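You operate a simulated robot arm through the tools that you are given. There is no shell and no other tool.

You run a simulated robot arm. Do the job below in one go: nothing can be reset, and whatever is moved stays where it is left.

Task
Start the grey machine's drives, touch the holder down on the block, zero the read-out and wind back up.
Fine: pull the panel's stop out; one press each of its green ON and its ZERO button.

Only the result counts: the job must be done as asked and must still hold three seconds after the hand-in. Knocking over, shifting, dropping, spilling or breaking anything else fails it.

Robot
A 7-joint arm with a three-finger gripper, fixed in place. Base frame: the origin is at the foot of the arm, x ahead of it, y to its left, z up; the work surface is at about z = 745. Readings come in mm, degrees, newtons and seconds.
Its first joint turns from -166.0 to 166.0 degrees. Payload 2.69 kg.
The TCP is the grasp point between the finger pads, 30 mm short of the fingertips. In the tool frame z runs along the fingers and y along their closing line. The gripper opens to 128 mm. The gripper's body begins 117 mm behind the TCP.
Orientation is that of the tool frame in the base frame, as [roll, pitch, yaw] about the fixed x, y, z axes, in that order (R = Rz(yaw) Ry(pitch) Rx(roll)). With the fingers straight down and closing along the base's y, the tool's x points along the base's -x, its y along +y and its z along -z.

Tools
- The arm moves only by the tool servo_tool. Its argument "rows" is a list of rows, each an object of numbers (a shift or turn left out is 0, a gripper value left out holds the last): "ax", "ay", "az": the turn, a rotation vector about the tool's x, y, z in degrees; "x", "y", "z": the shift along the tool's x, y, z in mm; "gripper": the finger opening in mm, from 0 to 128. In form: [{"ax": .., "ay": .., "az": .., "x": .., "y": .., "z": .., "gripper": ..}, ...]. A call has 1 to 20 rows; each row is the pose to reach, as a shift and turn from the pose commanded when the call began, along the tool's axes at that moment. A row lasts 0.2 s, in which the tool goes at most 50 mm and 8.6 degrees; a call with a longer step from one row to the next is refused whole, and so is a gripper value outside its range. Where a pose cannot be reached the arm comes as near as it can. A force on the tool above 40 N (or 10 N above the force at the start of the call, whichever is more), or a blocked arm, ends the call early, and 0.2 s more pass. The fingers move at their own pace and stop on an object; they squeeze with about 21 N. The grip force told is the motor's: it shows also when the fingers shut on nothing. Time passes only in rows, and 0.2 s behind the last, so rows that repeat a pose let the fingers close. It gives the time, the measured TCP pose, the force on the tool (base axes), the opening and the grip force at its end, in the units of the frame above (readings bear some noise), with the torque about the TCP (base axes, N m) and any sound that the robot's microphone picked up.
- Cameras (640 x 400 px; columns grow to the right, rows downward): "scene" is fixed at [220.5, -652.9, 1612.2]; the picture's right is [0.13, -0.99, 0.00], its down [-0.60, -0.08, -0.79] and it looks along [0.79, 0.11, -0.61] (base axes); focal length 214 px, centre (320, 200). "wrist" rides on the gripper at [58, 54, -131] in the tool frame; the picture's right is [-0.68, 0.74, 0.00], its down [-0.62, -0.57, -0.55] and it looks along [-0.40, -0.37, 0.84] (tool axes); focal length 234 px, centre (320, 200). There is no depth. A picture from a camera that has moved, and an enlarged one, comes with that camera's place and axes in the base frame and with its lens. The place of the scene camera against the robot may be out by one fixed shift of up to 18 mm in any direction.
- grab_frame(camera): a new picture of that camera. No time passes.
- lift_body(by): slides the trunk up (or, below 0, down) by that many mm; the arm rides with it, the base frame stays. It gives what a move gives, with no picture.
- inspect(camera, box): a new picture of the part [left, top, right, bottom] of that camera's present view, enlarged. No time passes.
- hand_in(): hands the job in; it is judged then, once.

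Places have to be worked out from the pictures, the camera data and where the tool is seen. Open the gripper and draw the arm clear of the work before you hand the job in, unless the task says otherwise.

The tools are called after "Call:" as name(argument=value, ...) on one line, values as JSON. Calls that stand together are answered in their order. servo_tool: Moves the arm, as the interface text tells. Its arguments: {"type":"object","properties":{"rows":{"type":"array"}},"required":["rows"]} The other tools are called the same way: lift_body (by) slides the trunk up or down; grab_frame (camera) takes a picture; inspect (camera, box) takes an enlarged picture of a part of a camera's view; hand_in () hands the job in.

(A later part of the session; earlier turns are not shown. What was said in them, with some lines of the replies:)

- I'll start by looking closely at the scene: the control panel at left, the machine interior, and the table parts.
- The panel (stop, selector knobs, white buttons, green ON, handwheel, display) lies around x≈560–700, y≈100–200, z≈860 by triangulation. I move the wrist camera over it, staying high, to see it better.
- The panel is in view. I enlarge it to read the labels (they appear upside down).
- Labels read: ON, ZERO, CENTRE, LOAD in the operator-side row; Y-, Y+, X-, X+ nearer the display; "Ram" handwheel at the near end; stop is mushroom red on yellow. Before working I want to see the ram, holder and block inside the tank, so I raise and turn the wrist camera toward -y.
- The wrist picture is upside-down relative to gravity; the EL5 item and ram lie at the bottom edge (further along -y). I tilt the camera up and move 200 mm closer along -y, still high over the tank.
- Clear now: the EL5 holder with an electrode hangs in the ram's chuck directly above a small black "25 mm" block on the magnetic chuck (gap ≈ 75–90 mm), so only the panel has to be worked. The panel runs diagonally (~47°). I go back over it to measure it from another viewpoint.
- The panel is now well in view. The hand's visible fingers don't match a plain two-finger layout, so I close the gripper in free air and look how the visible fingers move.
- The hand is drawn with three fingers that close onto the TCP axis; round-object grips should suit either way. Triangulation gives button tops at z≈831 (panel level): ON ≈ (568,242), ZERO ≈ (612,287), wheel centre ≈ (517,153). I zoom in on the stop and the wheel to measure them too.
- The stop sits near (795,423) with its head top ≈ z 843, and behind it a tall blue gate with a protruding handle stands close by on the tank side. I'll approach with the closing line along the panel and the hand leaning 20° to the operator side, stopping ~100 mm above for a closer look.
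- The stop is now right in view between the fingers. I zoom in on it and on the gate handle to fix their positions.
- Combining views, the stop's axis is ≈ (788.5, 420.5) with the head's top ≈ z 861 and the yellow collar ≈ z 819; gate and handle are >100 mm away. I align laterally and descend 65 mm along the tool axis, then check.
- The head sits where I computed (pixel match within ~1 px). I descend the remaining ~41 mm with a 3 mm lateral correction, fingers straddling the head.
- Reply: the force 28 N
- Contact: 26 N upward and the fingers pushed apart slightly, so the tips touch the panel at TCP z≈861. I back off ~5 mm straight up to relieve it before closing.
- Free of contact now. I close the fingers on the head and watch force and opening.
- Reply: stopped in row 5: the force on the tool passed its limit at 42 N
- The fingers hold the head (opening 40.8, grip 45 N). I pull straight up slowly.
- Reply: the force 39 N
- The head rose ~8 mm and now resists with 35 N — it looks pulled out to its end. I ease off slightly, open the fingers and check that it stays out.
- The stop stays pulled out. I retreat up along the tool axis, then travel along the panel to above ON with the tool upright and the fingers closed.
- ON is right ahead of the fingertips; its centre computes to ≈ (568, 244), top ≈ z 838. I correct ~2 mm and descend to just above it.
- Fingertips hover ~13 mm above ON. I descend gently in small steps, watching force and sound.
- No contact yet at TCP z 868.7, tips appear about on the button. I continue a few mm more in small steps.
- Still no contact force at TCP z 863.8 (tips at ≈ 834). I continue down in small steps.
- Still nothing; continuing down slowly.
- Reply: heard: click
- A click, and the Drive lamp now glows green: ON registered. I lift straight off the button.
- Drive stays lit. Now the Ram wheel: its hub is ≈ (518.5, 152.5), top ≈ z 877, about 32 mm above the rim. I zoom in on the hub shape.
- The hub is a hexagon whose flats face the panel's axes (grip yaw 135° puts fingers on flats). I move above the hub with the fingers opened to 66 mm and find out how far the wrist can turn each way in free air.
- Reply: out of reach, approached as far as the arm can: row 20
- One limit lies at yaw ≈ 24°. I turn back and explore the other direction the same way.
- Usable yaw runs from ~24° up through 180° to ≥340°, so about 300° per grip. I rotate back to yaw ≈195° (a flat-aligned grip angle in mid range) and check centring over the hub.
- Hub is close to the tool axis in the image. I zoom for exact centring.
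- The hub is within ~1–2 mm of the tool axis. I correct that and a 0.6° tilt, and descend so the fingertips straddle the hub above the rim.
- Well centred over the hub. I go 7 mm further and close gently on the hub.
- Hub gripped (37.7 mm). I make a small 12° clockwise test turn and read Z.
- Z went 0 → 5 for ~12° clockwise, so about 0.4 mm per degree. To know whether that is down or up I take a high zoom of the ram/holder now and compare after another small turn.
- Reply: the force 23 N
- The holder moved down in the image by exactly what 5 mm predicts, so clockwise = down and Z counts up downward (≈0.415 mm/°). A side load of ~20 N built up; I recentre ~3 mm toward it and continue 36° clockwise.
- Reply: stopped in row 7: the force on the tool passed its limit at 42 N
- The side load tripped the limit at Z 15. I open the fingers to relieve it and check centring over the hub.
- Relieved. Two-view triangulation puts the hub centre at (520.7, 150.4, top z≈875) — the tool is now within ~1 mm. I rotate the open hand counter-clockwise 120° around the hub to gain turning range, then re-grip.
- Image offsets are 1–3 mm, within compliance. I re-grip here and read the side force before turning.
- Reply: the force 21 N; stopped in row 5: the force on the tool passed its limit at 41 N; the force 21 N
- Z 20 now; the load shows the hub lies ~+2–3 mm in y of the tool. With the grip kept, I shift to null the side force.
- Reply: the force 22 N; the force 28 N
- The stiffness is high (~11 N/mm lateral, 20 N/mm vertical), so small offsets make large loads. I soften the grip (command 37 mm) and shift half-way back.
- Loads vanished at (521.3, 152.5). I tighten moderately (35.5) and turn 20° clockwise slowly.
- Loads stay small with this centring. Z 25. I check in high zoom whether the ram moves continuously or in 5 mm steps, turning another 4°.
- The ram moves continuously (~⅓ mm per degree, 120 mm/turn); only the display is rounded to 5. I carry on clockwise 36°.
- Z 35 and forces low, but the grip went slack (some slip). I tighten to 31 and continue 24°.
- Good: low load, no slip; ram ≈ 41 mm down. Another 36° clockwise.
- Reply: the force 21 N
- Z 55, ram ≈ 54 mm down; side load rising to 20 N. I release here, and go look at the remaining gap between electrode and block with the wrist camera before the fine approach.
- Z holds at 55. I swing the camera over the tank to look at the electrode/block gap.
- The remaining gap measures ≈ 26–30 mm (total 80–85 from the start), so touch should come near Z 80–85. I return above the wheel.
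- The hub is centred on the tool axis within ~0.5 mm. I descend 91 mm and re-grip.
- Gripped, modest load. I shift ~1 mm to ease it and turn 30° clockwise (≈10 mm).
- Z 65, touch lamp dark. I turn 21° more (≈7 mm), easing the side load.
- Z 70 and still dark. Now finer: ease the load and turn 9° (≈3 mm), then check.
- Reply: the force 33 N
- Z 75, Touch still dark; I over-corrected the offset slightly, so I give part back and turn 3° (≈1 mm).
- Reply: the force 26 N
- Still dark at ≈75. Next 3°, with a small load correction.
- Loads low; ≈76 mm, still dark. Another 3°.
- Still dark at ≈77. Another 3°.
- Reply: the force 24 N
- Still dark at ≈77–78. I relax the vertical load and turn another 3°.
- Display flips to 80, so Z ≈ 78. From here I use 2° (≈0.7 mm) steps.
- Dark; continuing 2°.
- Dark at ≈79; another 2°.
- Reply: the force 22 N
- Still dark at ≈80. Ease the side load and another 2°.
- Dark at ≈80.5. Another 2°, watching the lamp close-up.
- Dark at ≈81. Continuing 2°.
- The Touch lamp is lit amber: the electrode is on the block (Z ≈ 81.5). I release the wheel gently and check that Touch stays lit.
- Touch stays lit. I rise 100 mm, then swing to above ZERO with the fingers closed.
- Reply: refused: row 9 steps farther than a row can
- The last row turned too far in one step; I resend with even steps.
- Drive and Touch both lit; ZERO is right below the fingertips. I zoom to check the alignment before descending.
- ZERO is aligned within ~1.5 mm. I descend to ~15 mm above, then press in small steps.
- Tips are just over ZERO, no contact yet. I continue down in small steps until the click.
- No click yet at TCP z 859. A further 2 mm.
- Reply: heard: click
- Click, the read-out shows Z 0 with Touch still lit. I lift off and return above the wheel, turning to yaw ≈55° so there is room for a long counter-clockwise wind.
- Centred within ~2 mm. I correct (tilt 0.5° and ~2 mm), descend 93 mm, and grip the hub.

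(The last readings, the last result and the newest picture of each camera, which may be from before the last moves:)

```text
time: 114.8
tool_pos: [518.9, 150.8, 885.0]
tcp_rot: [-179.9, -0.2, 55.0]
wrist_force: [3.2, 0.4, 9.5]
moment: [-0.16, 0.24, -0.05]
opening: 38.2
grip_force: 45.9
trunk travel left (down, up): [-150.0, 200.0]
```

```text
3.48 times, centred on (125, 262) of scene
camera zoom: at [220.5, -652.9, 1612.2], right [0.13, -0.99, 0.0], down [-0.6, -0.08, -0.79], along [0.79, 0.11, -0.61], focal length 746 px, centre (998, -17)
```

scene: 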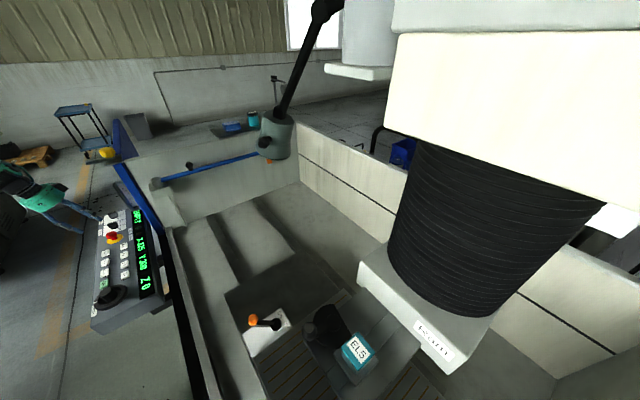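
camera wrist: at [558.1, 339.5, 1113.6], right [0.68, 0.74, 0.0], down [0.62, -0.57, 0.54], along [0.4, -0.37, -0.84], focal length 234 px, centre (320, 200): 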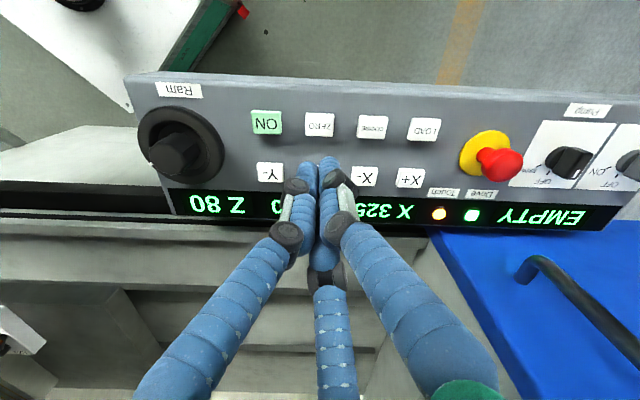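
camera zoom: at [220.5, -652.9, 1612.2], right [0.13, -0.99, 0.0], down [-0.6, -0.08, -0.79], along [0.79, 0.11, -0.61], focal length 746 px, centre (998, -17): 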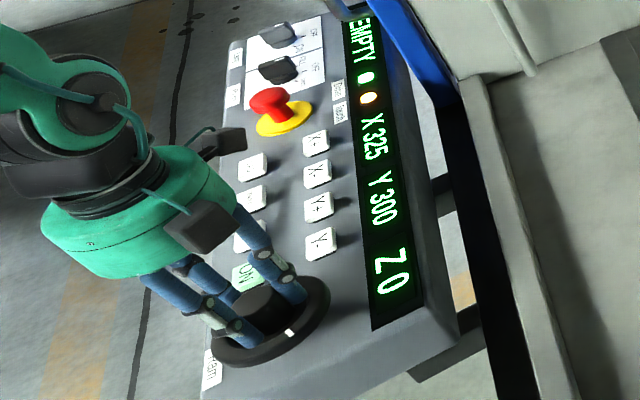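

Gripped with little side load. I wind counter-clockwise (up) 20° and check.

Call:
servo_tool(rows=[{"gripper": 33}, {"az": -3}, {"az": -6}, {"az": -9}, {"az": -12}, {"az": -15}, {"az": -18}, {"az": -21}, {"az": -24}, {"az": -24}])

Call:
inspect(camera="scene", box=[80, 205, 170, 320])

Call:
inspect(camera="scene", box=[330, 340, 410, 390])

```text
time: 117.0
tool_pos: [520.6, 151.6, 883.7]
tcp_rot: [-179.8, 0.1, 79.0]
wrist_force: [4.5, 17.3, -26.7]
moment: [0.48, -0.14, 0.01]
opening: 36.7
grip_force: 44.7
trunk travel left (down, up): [-150.0, 200.0]
```

```text
3.48 times, centred on (125, 262) of scene
camera zoom: at [220.5, -652.9, 1612.2], right [0.13, -0.99, 0.0], down [-0.6, -0.08, -0.79], along [0.79, 0.11, -0.61], focal length 746 px, centre (998, -17)
```

zoom: 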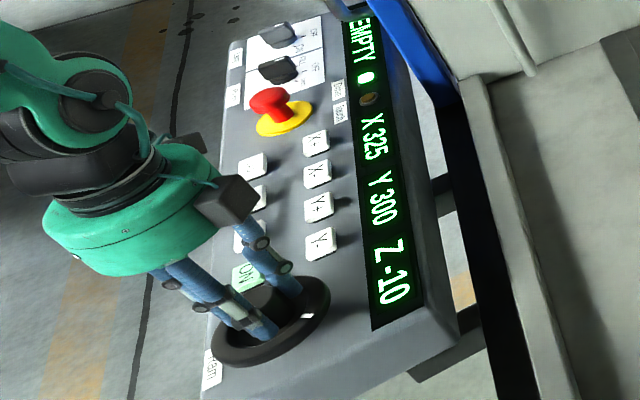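

```text
8.00 times, centred on (370, 365) of scene
camera zoom: at [220.5, -652.9, 1612.2], right [0.13, -0.99, 0.0], down [-0.6, -0.08, -0.79], along [0.79, 0.11, -0.61], focal length 1716 px, centre (-80, -1120)
```

zoom: 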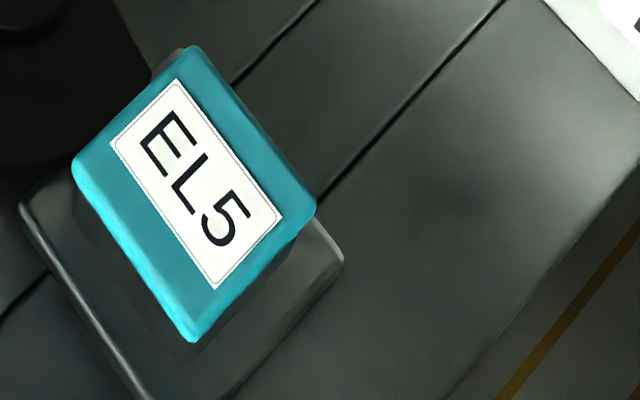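

Z -10 and Touch off: the ram is rising. I ease the load and wind another 33°.

Call:
servo_tool(rows=[{"x": 0.6, "z": 0.8, "gripper": 33}, {"x": 0.6, "z": 0.8, "az": -3}, {"x": 0.6, "z": 0.8, "az": -6}, {"x": 0.6, "z": 0.8, "az": -9}, {"x": 0.6, "z": 0.8, "az": -12}, {"x": 0.6, "z": 0.8, "az": -15}, {"x": 0.6, "z": 0.8, "az": -18}, {"x": 0.6, "z": 0.8, "az": -21}, {"x": 0.6, "z": 0.8, "az": -24}, {"x": 0.6, "z": 0.8, "az": -27}, {"x": 0.6, "z": 0.8, "az": -30}, {"x": 0.6, "z": 0.8, "az": -33}, {"x": 0.6, "z": 0.8, "az": -33}])

Call:
inspect(camera="scene", box=[80, 205, 170, 320])

```text
time: 119.8
tool_pos: [520.9, 152.2, 884.9]
tcp_rot: [-180.0, 0.0, 112.0]
wrist_force: [7.6, -14.9, -18.1]
moment: [-0.51, -0.39, 0.03]
opening: 36.5
grip_force: 45.0
trunk travel left (down, up): [-150.0, 200.0]
```

```text
3.48 times, centred on (125, 262) of scene
camera zoom: at [220.5, -652.9, 1612.2], right [0.13, -0.99, 0.0], down [-0.6, -0.08, -0.79], along [0.79, 0.11, -0.61], focal length 746 px, centre (998, -17)
```

zoom: 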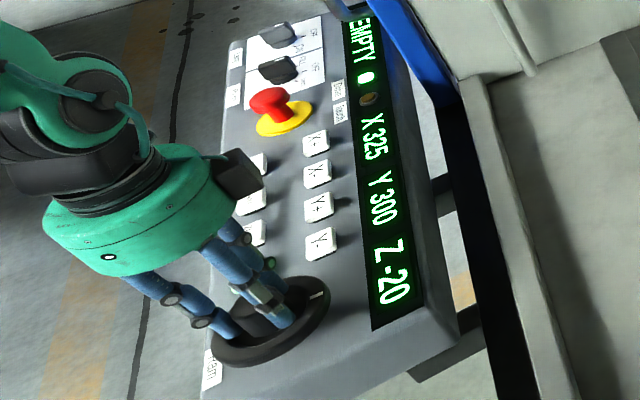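

Z -20, smooth. Continue 36° with small load corrections.

Call:
servo_tool(rows=[{"x": -0.5, "y": 0.1, "z": 0.6, "gripper": 33}, {"x": -0.5, "y": 0.1, "z": 0.6, "az": -3}, {"x": -0.5, "y": 0.1, "z": 0.6, "az": -6}, {"x": -0.5, "y": 0.1, "z": 0.6, "az": -9}, {"x": -0.5, "y": 0.1, "z": 0.6, "az": -12}, {"x": -0.5, "y": 0.1, "z": 0.6, "az": -15}, {"x": -0.5, "y": 0.1, "z": 0.6, "az": -18}, {"x": -0.5, "y": 0.1, "z": 0.6, "az": -21}, {"x": -0.5, "y": 0.1, "z": 0.6, "az": -24}, {"x": -0.5, "y": 0.1, "z": 0.6, "az": -27}, {"x": -0.5, "y": 0.1, "z": 0.6, "az": -30}, {"x": -0.5, "y": 0.1, "z": 0.6, "az": -33}, {"x": -0.5, "y": 0.1, "z": 0.6, "az": -36}, {"x": -0.5, "y": 0.1, "z": 0.6, "az": -36}])

Call:
inspect(camera="scene", box=[80, 205, 170, 320])

```text
time: 122.8
tool_pos: [520.0, 152.8, 883.8]
tcp_rot: [-179.9, 0.0, 148.0]
wrist_force: [-6.6, 9.4, 26.8]
moment: [0.27, 0.32, -0.02]
opening: 36.5
grip_force: 44.9
trunk travel left (down, up): [-150.0, 200.0]
```

```text
3.48 times, centred on (125, 262) of scene
camera zoom: at [220.5, -652.9, 1612.2], right [0.13, -0.99, 0.0], down [-0.6, -0.08, -0.79], along [0.79, 0.11, -0.61], focal length 746 px, centre (998, -17)
```

zoom: 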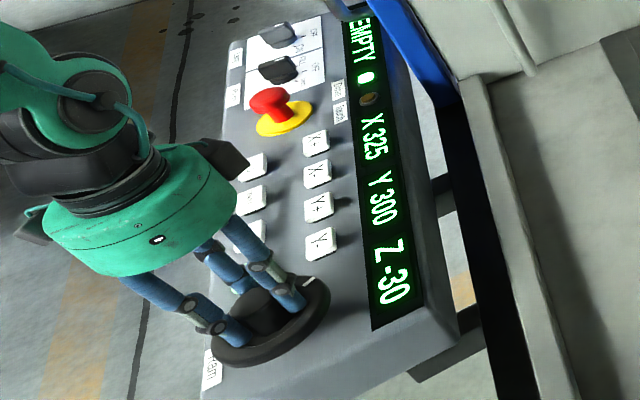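

Z -30. Continue 36°, easing the vertical load.

Call:
servo_tool(rows=[{"x": 0.3, "y": 0.15, "z": -0.9, "gripper": 33}, {"x": 0.3, "y": 0.15, "z": -0.9, "az": -3}, {"x": 0.3, "y": 0.15, "z": -0.9, "az": -6}, {"x": 0.3, "y": 0.15, "z": -0.9, "az": -9}, {"x": 0.3, "y": 0.15, "z": -0.9, "az": -12}, {"x": 0.3, "y": 0.15, "z": -0.9, "az": -15}, {"x": 0.3, "y": 0.15, "z": -0.9, "az": -18}, {"x": 0.3, "y": 0.15, "z": -0.9, "az": -21}, {"x": 0.3, "y": 0.15, "z": -0.9, "az": -24}, {"x": 0.3, "y": 0.15, "z": -0.9, "az": -27}, {"x": 0.3, "y": 0.15, "z": -0.9, "az": -30}, {"x": 0.3, "y": 0.15, "z": -0.9, "az": -33}, {"x": 0.3, "y": 0.15, "z": -0.9, "az": -36}, {"x": 0.3, "y": 0.15, "z": -0.9, "az": -36}])

Call:
inspect(camera="scene", box=[80, 205, 170, 320])

```text
time: 125.8
tool_pos: [521.0, 152.3, 884.3]
tcp_rot: [-180.0, 0.0, -176.1]
wrist_force: [-2.9, 7.5, 2.5]
moment: [0.16, -0.06, 0.01]
opening: 36.4
grip_force: 44.6
trunk travel left (down, up): [-150.0, 200.0]
```

```text
3.48 times, centred on (125, 262) of scene
camera zoom: at [220.5, -652.9, 1612.2], right [0.13, -0.99, 0.0], down [-0.6, -0.08, -0.79], along [0.79, 0.11, -0.61], focal length 746 px, centre (998, -17)
```

zoom: 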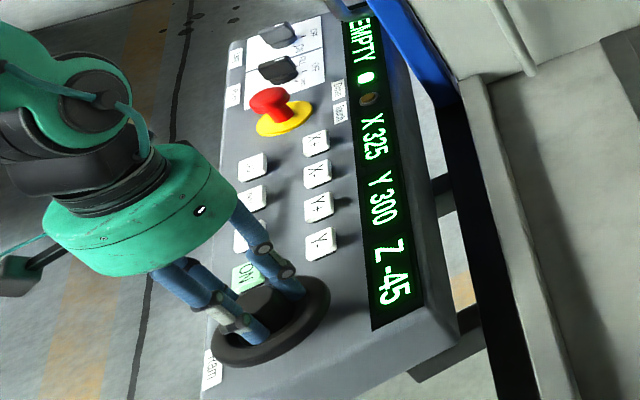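

Z -45, low loads. Continue another 39°.

Call:
servo_tool(rows=[{"x": 0.1, "y": 0.3, "gripper": 33}, {"x": 0.1, "y": 0.3, "az": -3}, {"x": 0.1, "y": 0.3, "az": -6}, {"x": 0.1, "y": 0.3, "az": -9}, {"x": 0.1, "y": 0.3, "az": -12}, {"x": 0.1, "y": 0.3, "az": -15}, {"x": 0.1, "y": 0.3, "az": -18}, {"x": 0.1, "y": 0.3, "az": -21}, {"x": 0.1, "y": 0.3, "az": -24}, {"x": 0.1, "y": 0.3, "az": -27}, {"x": 0.1, "y": 0.3, "az": -30}, {"x": 0.1, "y": 0.3, "az": -33}, {"x": 0.1, "y": 0.3, "az": -36}, {"x": 0.1, "y": 0.3, "az": -39}, {"x": 0.1, "y": 0.3, "az": -39}])

Call:
inspect(camera="scene", box=[80, 205, 170, 320])

```text
time: 129.0
tool_pos: [521.1, 152.5, 883.9]
tcp_rot: [179.9, -0.1, -136.9]
wrist_force: [-11.5, 11.4, 0.2]
moment: [0.37, 0.31, -0.02]
opening: 36.6
grip_force: 44.6
trunk travel left (down, up): [-150.0, 200.0]
```

```text
3.48 times, centred on (125, 262) of scene
camera zoom: at [220.5, -652.9, 1612.2], right [0.13, -0.99, 0.0], down [-0.6, -0.08, -0.79], along [0.79, 0.11, -0.61], focal length 746 px, centre (998, -17)
```

zoom: 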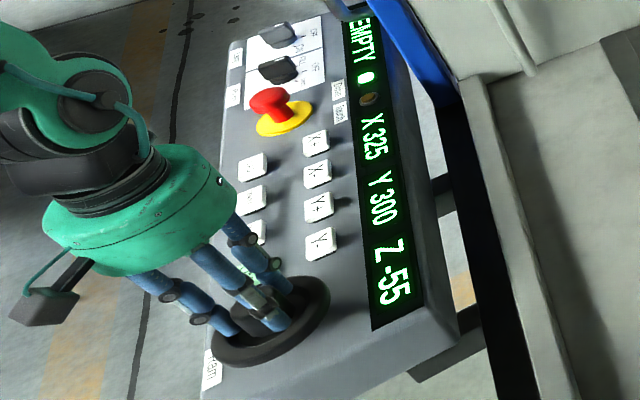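

Z -55. Continue 39° with a small correction.

Call:
servo_tool(rows=[{"y": 0.5, "gripper": 33}, {"y": 0.5, "az": -3}, {"y": 0.5, "az": -6}, {"y": 0.5, "az": -9}, {"y": 0.5, "az": -12}, {"y": 0.5, "az": -15}, {"y": 0.5, "az": -18}, {"y": 0.5, "az": -21}, {"y": 0.5, "az": -24}, {"y": 0.5, "az": -27}, {"y": 0.5, "az": -30}, {"y": 0.5, "az": -33}, {"y": 0.5, "az": -36}, {"y": 0.5, "az": -39}, {"y": 0.5, "az": -39}])

Call:
inspect(camera="scene", box=[80, 205, 170, 320])

```text
time: 132.2
tool_pos: [519.1, 152.4, 883.4]
tcp_rot: [179.9, 0.0, -98.0]
wrist_force: [3.9, -28.7, -5.8]
moment: [-0.9, -0.16, 0.01]
opening: 36.5
grip_force: 45.0
trunk travel left (down, up): [-150.0, 200.0]
```

```text
3.48 times, centred on (125, 262) of scene
camera zoom: at [220.5, -652.9, 1612.2], right [0.13, -0.99, 0.0], down [-0.6, -0.08, -0.79], along [0.79, 0.11, -0.61], focal length 746 px, centre (998, -17)
```

zoom: 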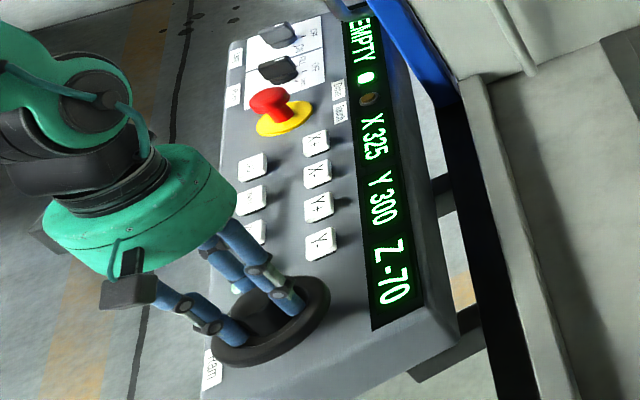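

Z -70. I ease the 29 N side load and wind the last ≈33° back to about the starting height.

Call:
servo_tool(rows=[{"x": 0.4, "y": -0.1, "gripper": 33}, {"x": 0.8, "y": -0.2}, {"x": 0.8, "y": -0.2, "az": -3}, {"x": 0.8, "y": -0.2, "az": -6}, {"x": 0.8, "y": -0.2, "az": -9}, {"x": 0.8, "y": -0.2, "az": -12}, {"x": 0.8, "y": -0.2, "az": -15}, {"x": 0.8, "y": -0.2, "az": -18}, {"x": 0.8, "y": -0.2, "az": -21}, {"x": 0.8, "y": -0.2, "az": -24}, {"x": 0.8, "y": -0.2, "az": -27}, {"x": 0.8, "y": -0.2, "az": -30}, {"x": 0.8, "y": -0.2, "az": -33}, {"x": 0.8, "y": -0.2, "az": -33}])

Call:
inspect(camera="scene", box=[80, 205, 170, 320])

Call:
inspect(camera="scene", box=[330, 320, 410, 370])

```text
time: 135.2
tool_pos: [519.9, 153.1, 883.9]
tcp_rot: [179.9, 0.1, -64.9]
wrist_force: [-2.6, 14.8, -18.0]
moment: [0.48, 0.07, 0.01]
opening: 36.7
grip_force: 44.9
trunk travel left (down, up): [-150.0, 200.0]
```

```text
3.48 times, centred on (125, 262) of scene
camera zoom: at [220.5, -652.9, 1612.2], right [0.13, -0.99, 0.0], down [-0.6, -0.08, -0.79], along [0.79, 0.11, -0.61], focal length 746 px, centre (998, -17)
```

zoom: 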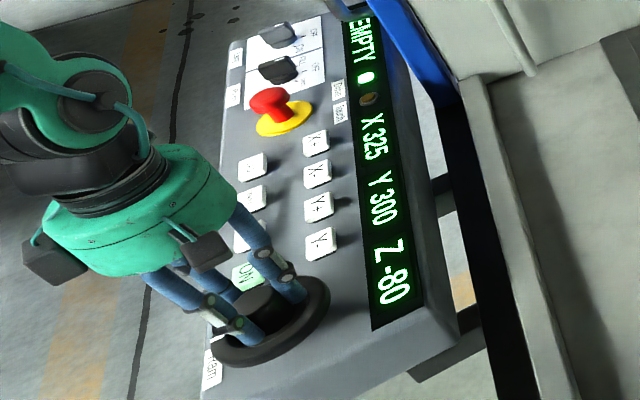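

```text
8.00 times, centred on (370, 345) of scene
camera zoom: at [220.5, -652.9, 1612.2], right [0.13, -0.99, 0.0], down [-0.6, -0.08, -0.79], along [0.79, 0.11, -0.61], focal length 1716 px, centre (-80, -960)
```

zoom: 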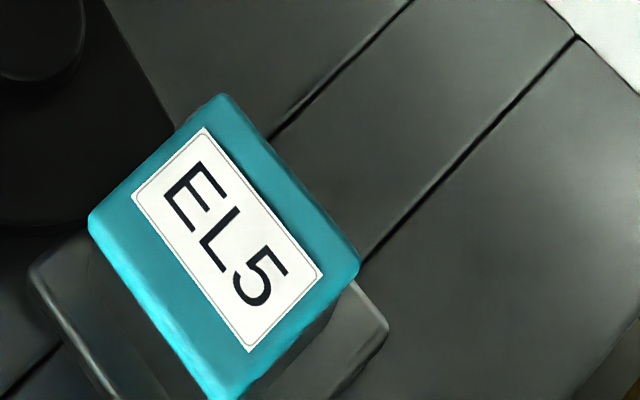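

Z -80: the holder is back at about its starting height (label within ~1 mm of the original). I ease the load, open the fingers and rise off the wheel.

Call:
servo_tool(rows=[{"z": 0.5, "gripper": 36}, {"z": 0.5, "gripper": 40}, {"z": 0.5, "gripper": 50}, {"z": 0.5, "gripper": 66}, {"z": 0.5, "gripper": 66}])

Call:
servo_tool(rows=[{"z": -20, "gripper": 66}, {"z": -50}, {"z": -90}, {"z": -130}, {"z": -170}, {"z": -210}, {"z": -250}])

Call:
inspect(camera="scene", box=[60, 190, 180, 330])

Call:
grab_frame(camera="wrist")

```text
time: 136.4
tool_pos: [519.7, 151.4, 883.9]
tcp_rot: [180.0, 0.0, -65.0]
wrist_force: [-0.4, 0.1, 0.3]
moment: [0.03, 0.01, 0.02]
opening: 66.3
grip_force: 0.1
trunk travel left (down, up): [-150.0, 200.0]
```

```text
time: 138.0
tool_pos: [519.9, 153.8, 1133.4]
tcp_rot: [-180.0, 0.0, -65.0]
wrist_force: [0.9, -0.9, -0.2]
moment: [0.02, -0.02, -0.01]
opening: 65.9
grip_force: 0.0
trunk travel left (down, up): [-150.0, 200.0]
```

```text
2.86 times, centred on (120, 260) of scene
camera zoom: at [220.5, -652.9, 1612.2], right [0.13, -0.99, 0.0], down [-0.6, -0.08, -0.79], along [0.79, 0.11, -0.61], focal length 613 px, centre (891, 29)
```

zoom: 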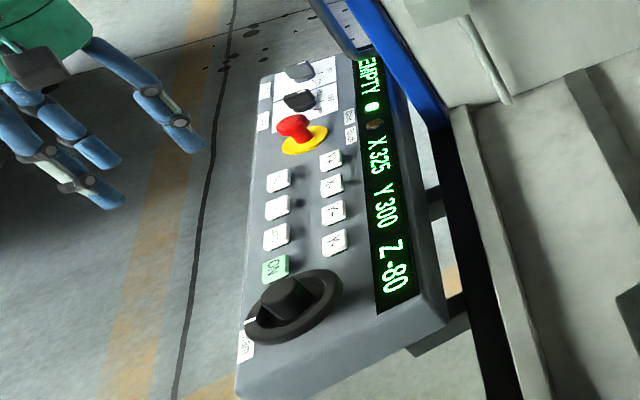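

```text
taken
camera wrist: at [496.8, 76.9, 1265.1], right [-0.95, 0.3, 0.0], down [0.25, 0.8, 0.55], along [0.17, 0.52, -0.84], focal length 234 px, centre (320, 200)
```

wrist: 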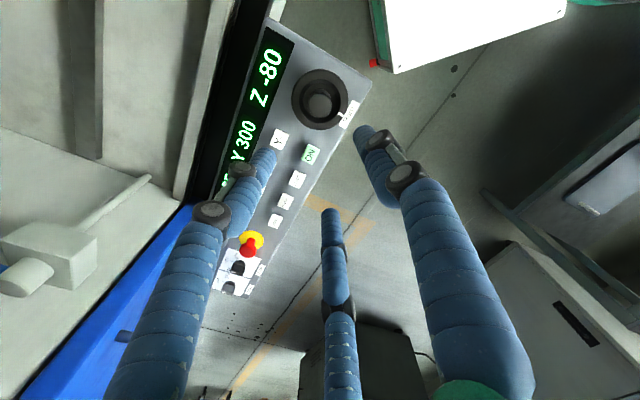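

Final state reads Z -80, Drive lit, Touch off, stop out, X/Y unchanged, wheel mark back at its label. I lift further, open the gripper fully and take a last look at the whole scene.

Call:
servo_tool(rows=[{"z": -40, "gripper": 128}, {"z": -80, "gripper": 128}, {"z": -80, "gripper": 128}, {"z": -80, "gripper": 128}])

Call:
grab_frame(camera="scene")

Call:
inspect(camera="scene", box=[220, 270, 480, 400])

Call:
inspect(camera="scene", box=[85, 200, 165, 260])

```text
time: 139.0
tool_pos: [518.4, 150.7, 1212.8]
tcp_rot: [180.0, 0.0, -65.0]
wrist_force: [0.1, -0.3, -0.5]
moment: [0.0, 0.01, 0.0]
opening: 128.0
grip_force: 0.0
trunk travel left (down, up): [-150.0, 200.0]
```

```text
taken
```

scene: 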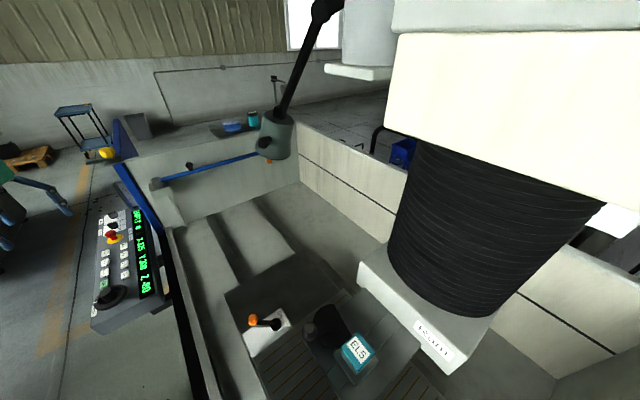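

```text
2.46 times, centred on (350, 335) of scene
camera zoom: at [220.5, -652.9, 1612.2], right [0.13, -0.99, 0.0], down [-0.6, -0.08, -0.79], along [0.79, 0.11, -0.61], focal length 528 px, centre (246, -132)
```

zoom: 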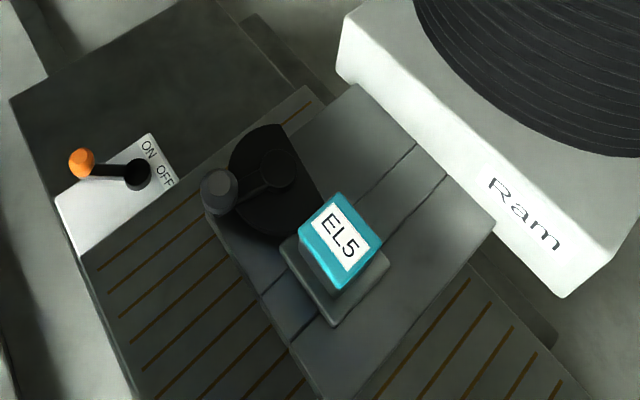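

```text
6.67 times, centred on (125, 230) of scene
camera zoom: at [220.5, -652.9, 1612.2], right [0.13, -0.99, 0.0], down [-0.6, -0.08, -0.79], along [0.79, 0.11, -0.61], focal length 1430 px, centre (1620, 0)
```

zoom: 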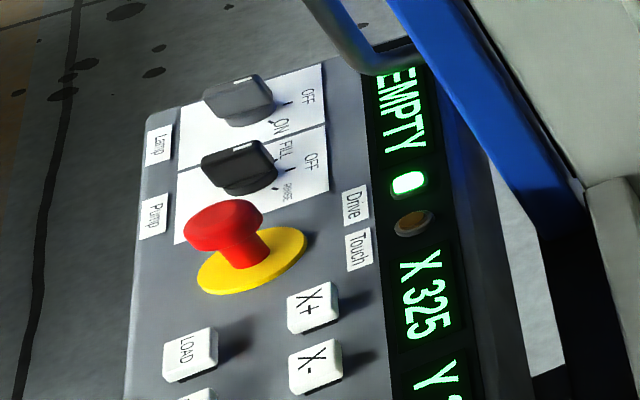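

Everything matches the request: stop out, Drive lit, read-out zeroed at touch, ram wound back up (Z -80), selectors and X/Y untouched, and the arm is open and clear. I hand the job in.

Call:
hand_in()

```text
The job is handed in.
```

The job is done and handed in. The drives are running, the holder was touched down on the block, the read-out was zeroed there, and the ram is wound back up.

- **Stop and drives:** I pulled the panel's stop out and it stayed out. One press of ON lit the Drive lamp.
- **Touch-down:** I wound the ram down about 82 mm, in steps of under 1 mm at the end, until the Touch lamp lit.
- **Zero:** One press of ZERO with Touch still lit, and the read-out went to Z 0.
- **Wind back up:** The read-out now shows Z -80 (it rounds to 5 mm), which puts the holder back at about its starting height. Touch went off as soon as it rose.

X 325 and Y 300 are unchanged, and the Pump and Lamp switches are where they were. I did not look at the 25 mm block again after touch-down, so its position since then is not confirmed. The gripper is open and the arm is clear of the machine.
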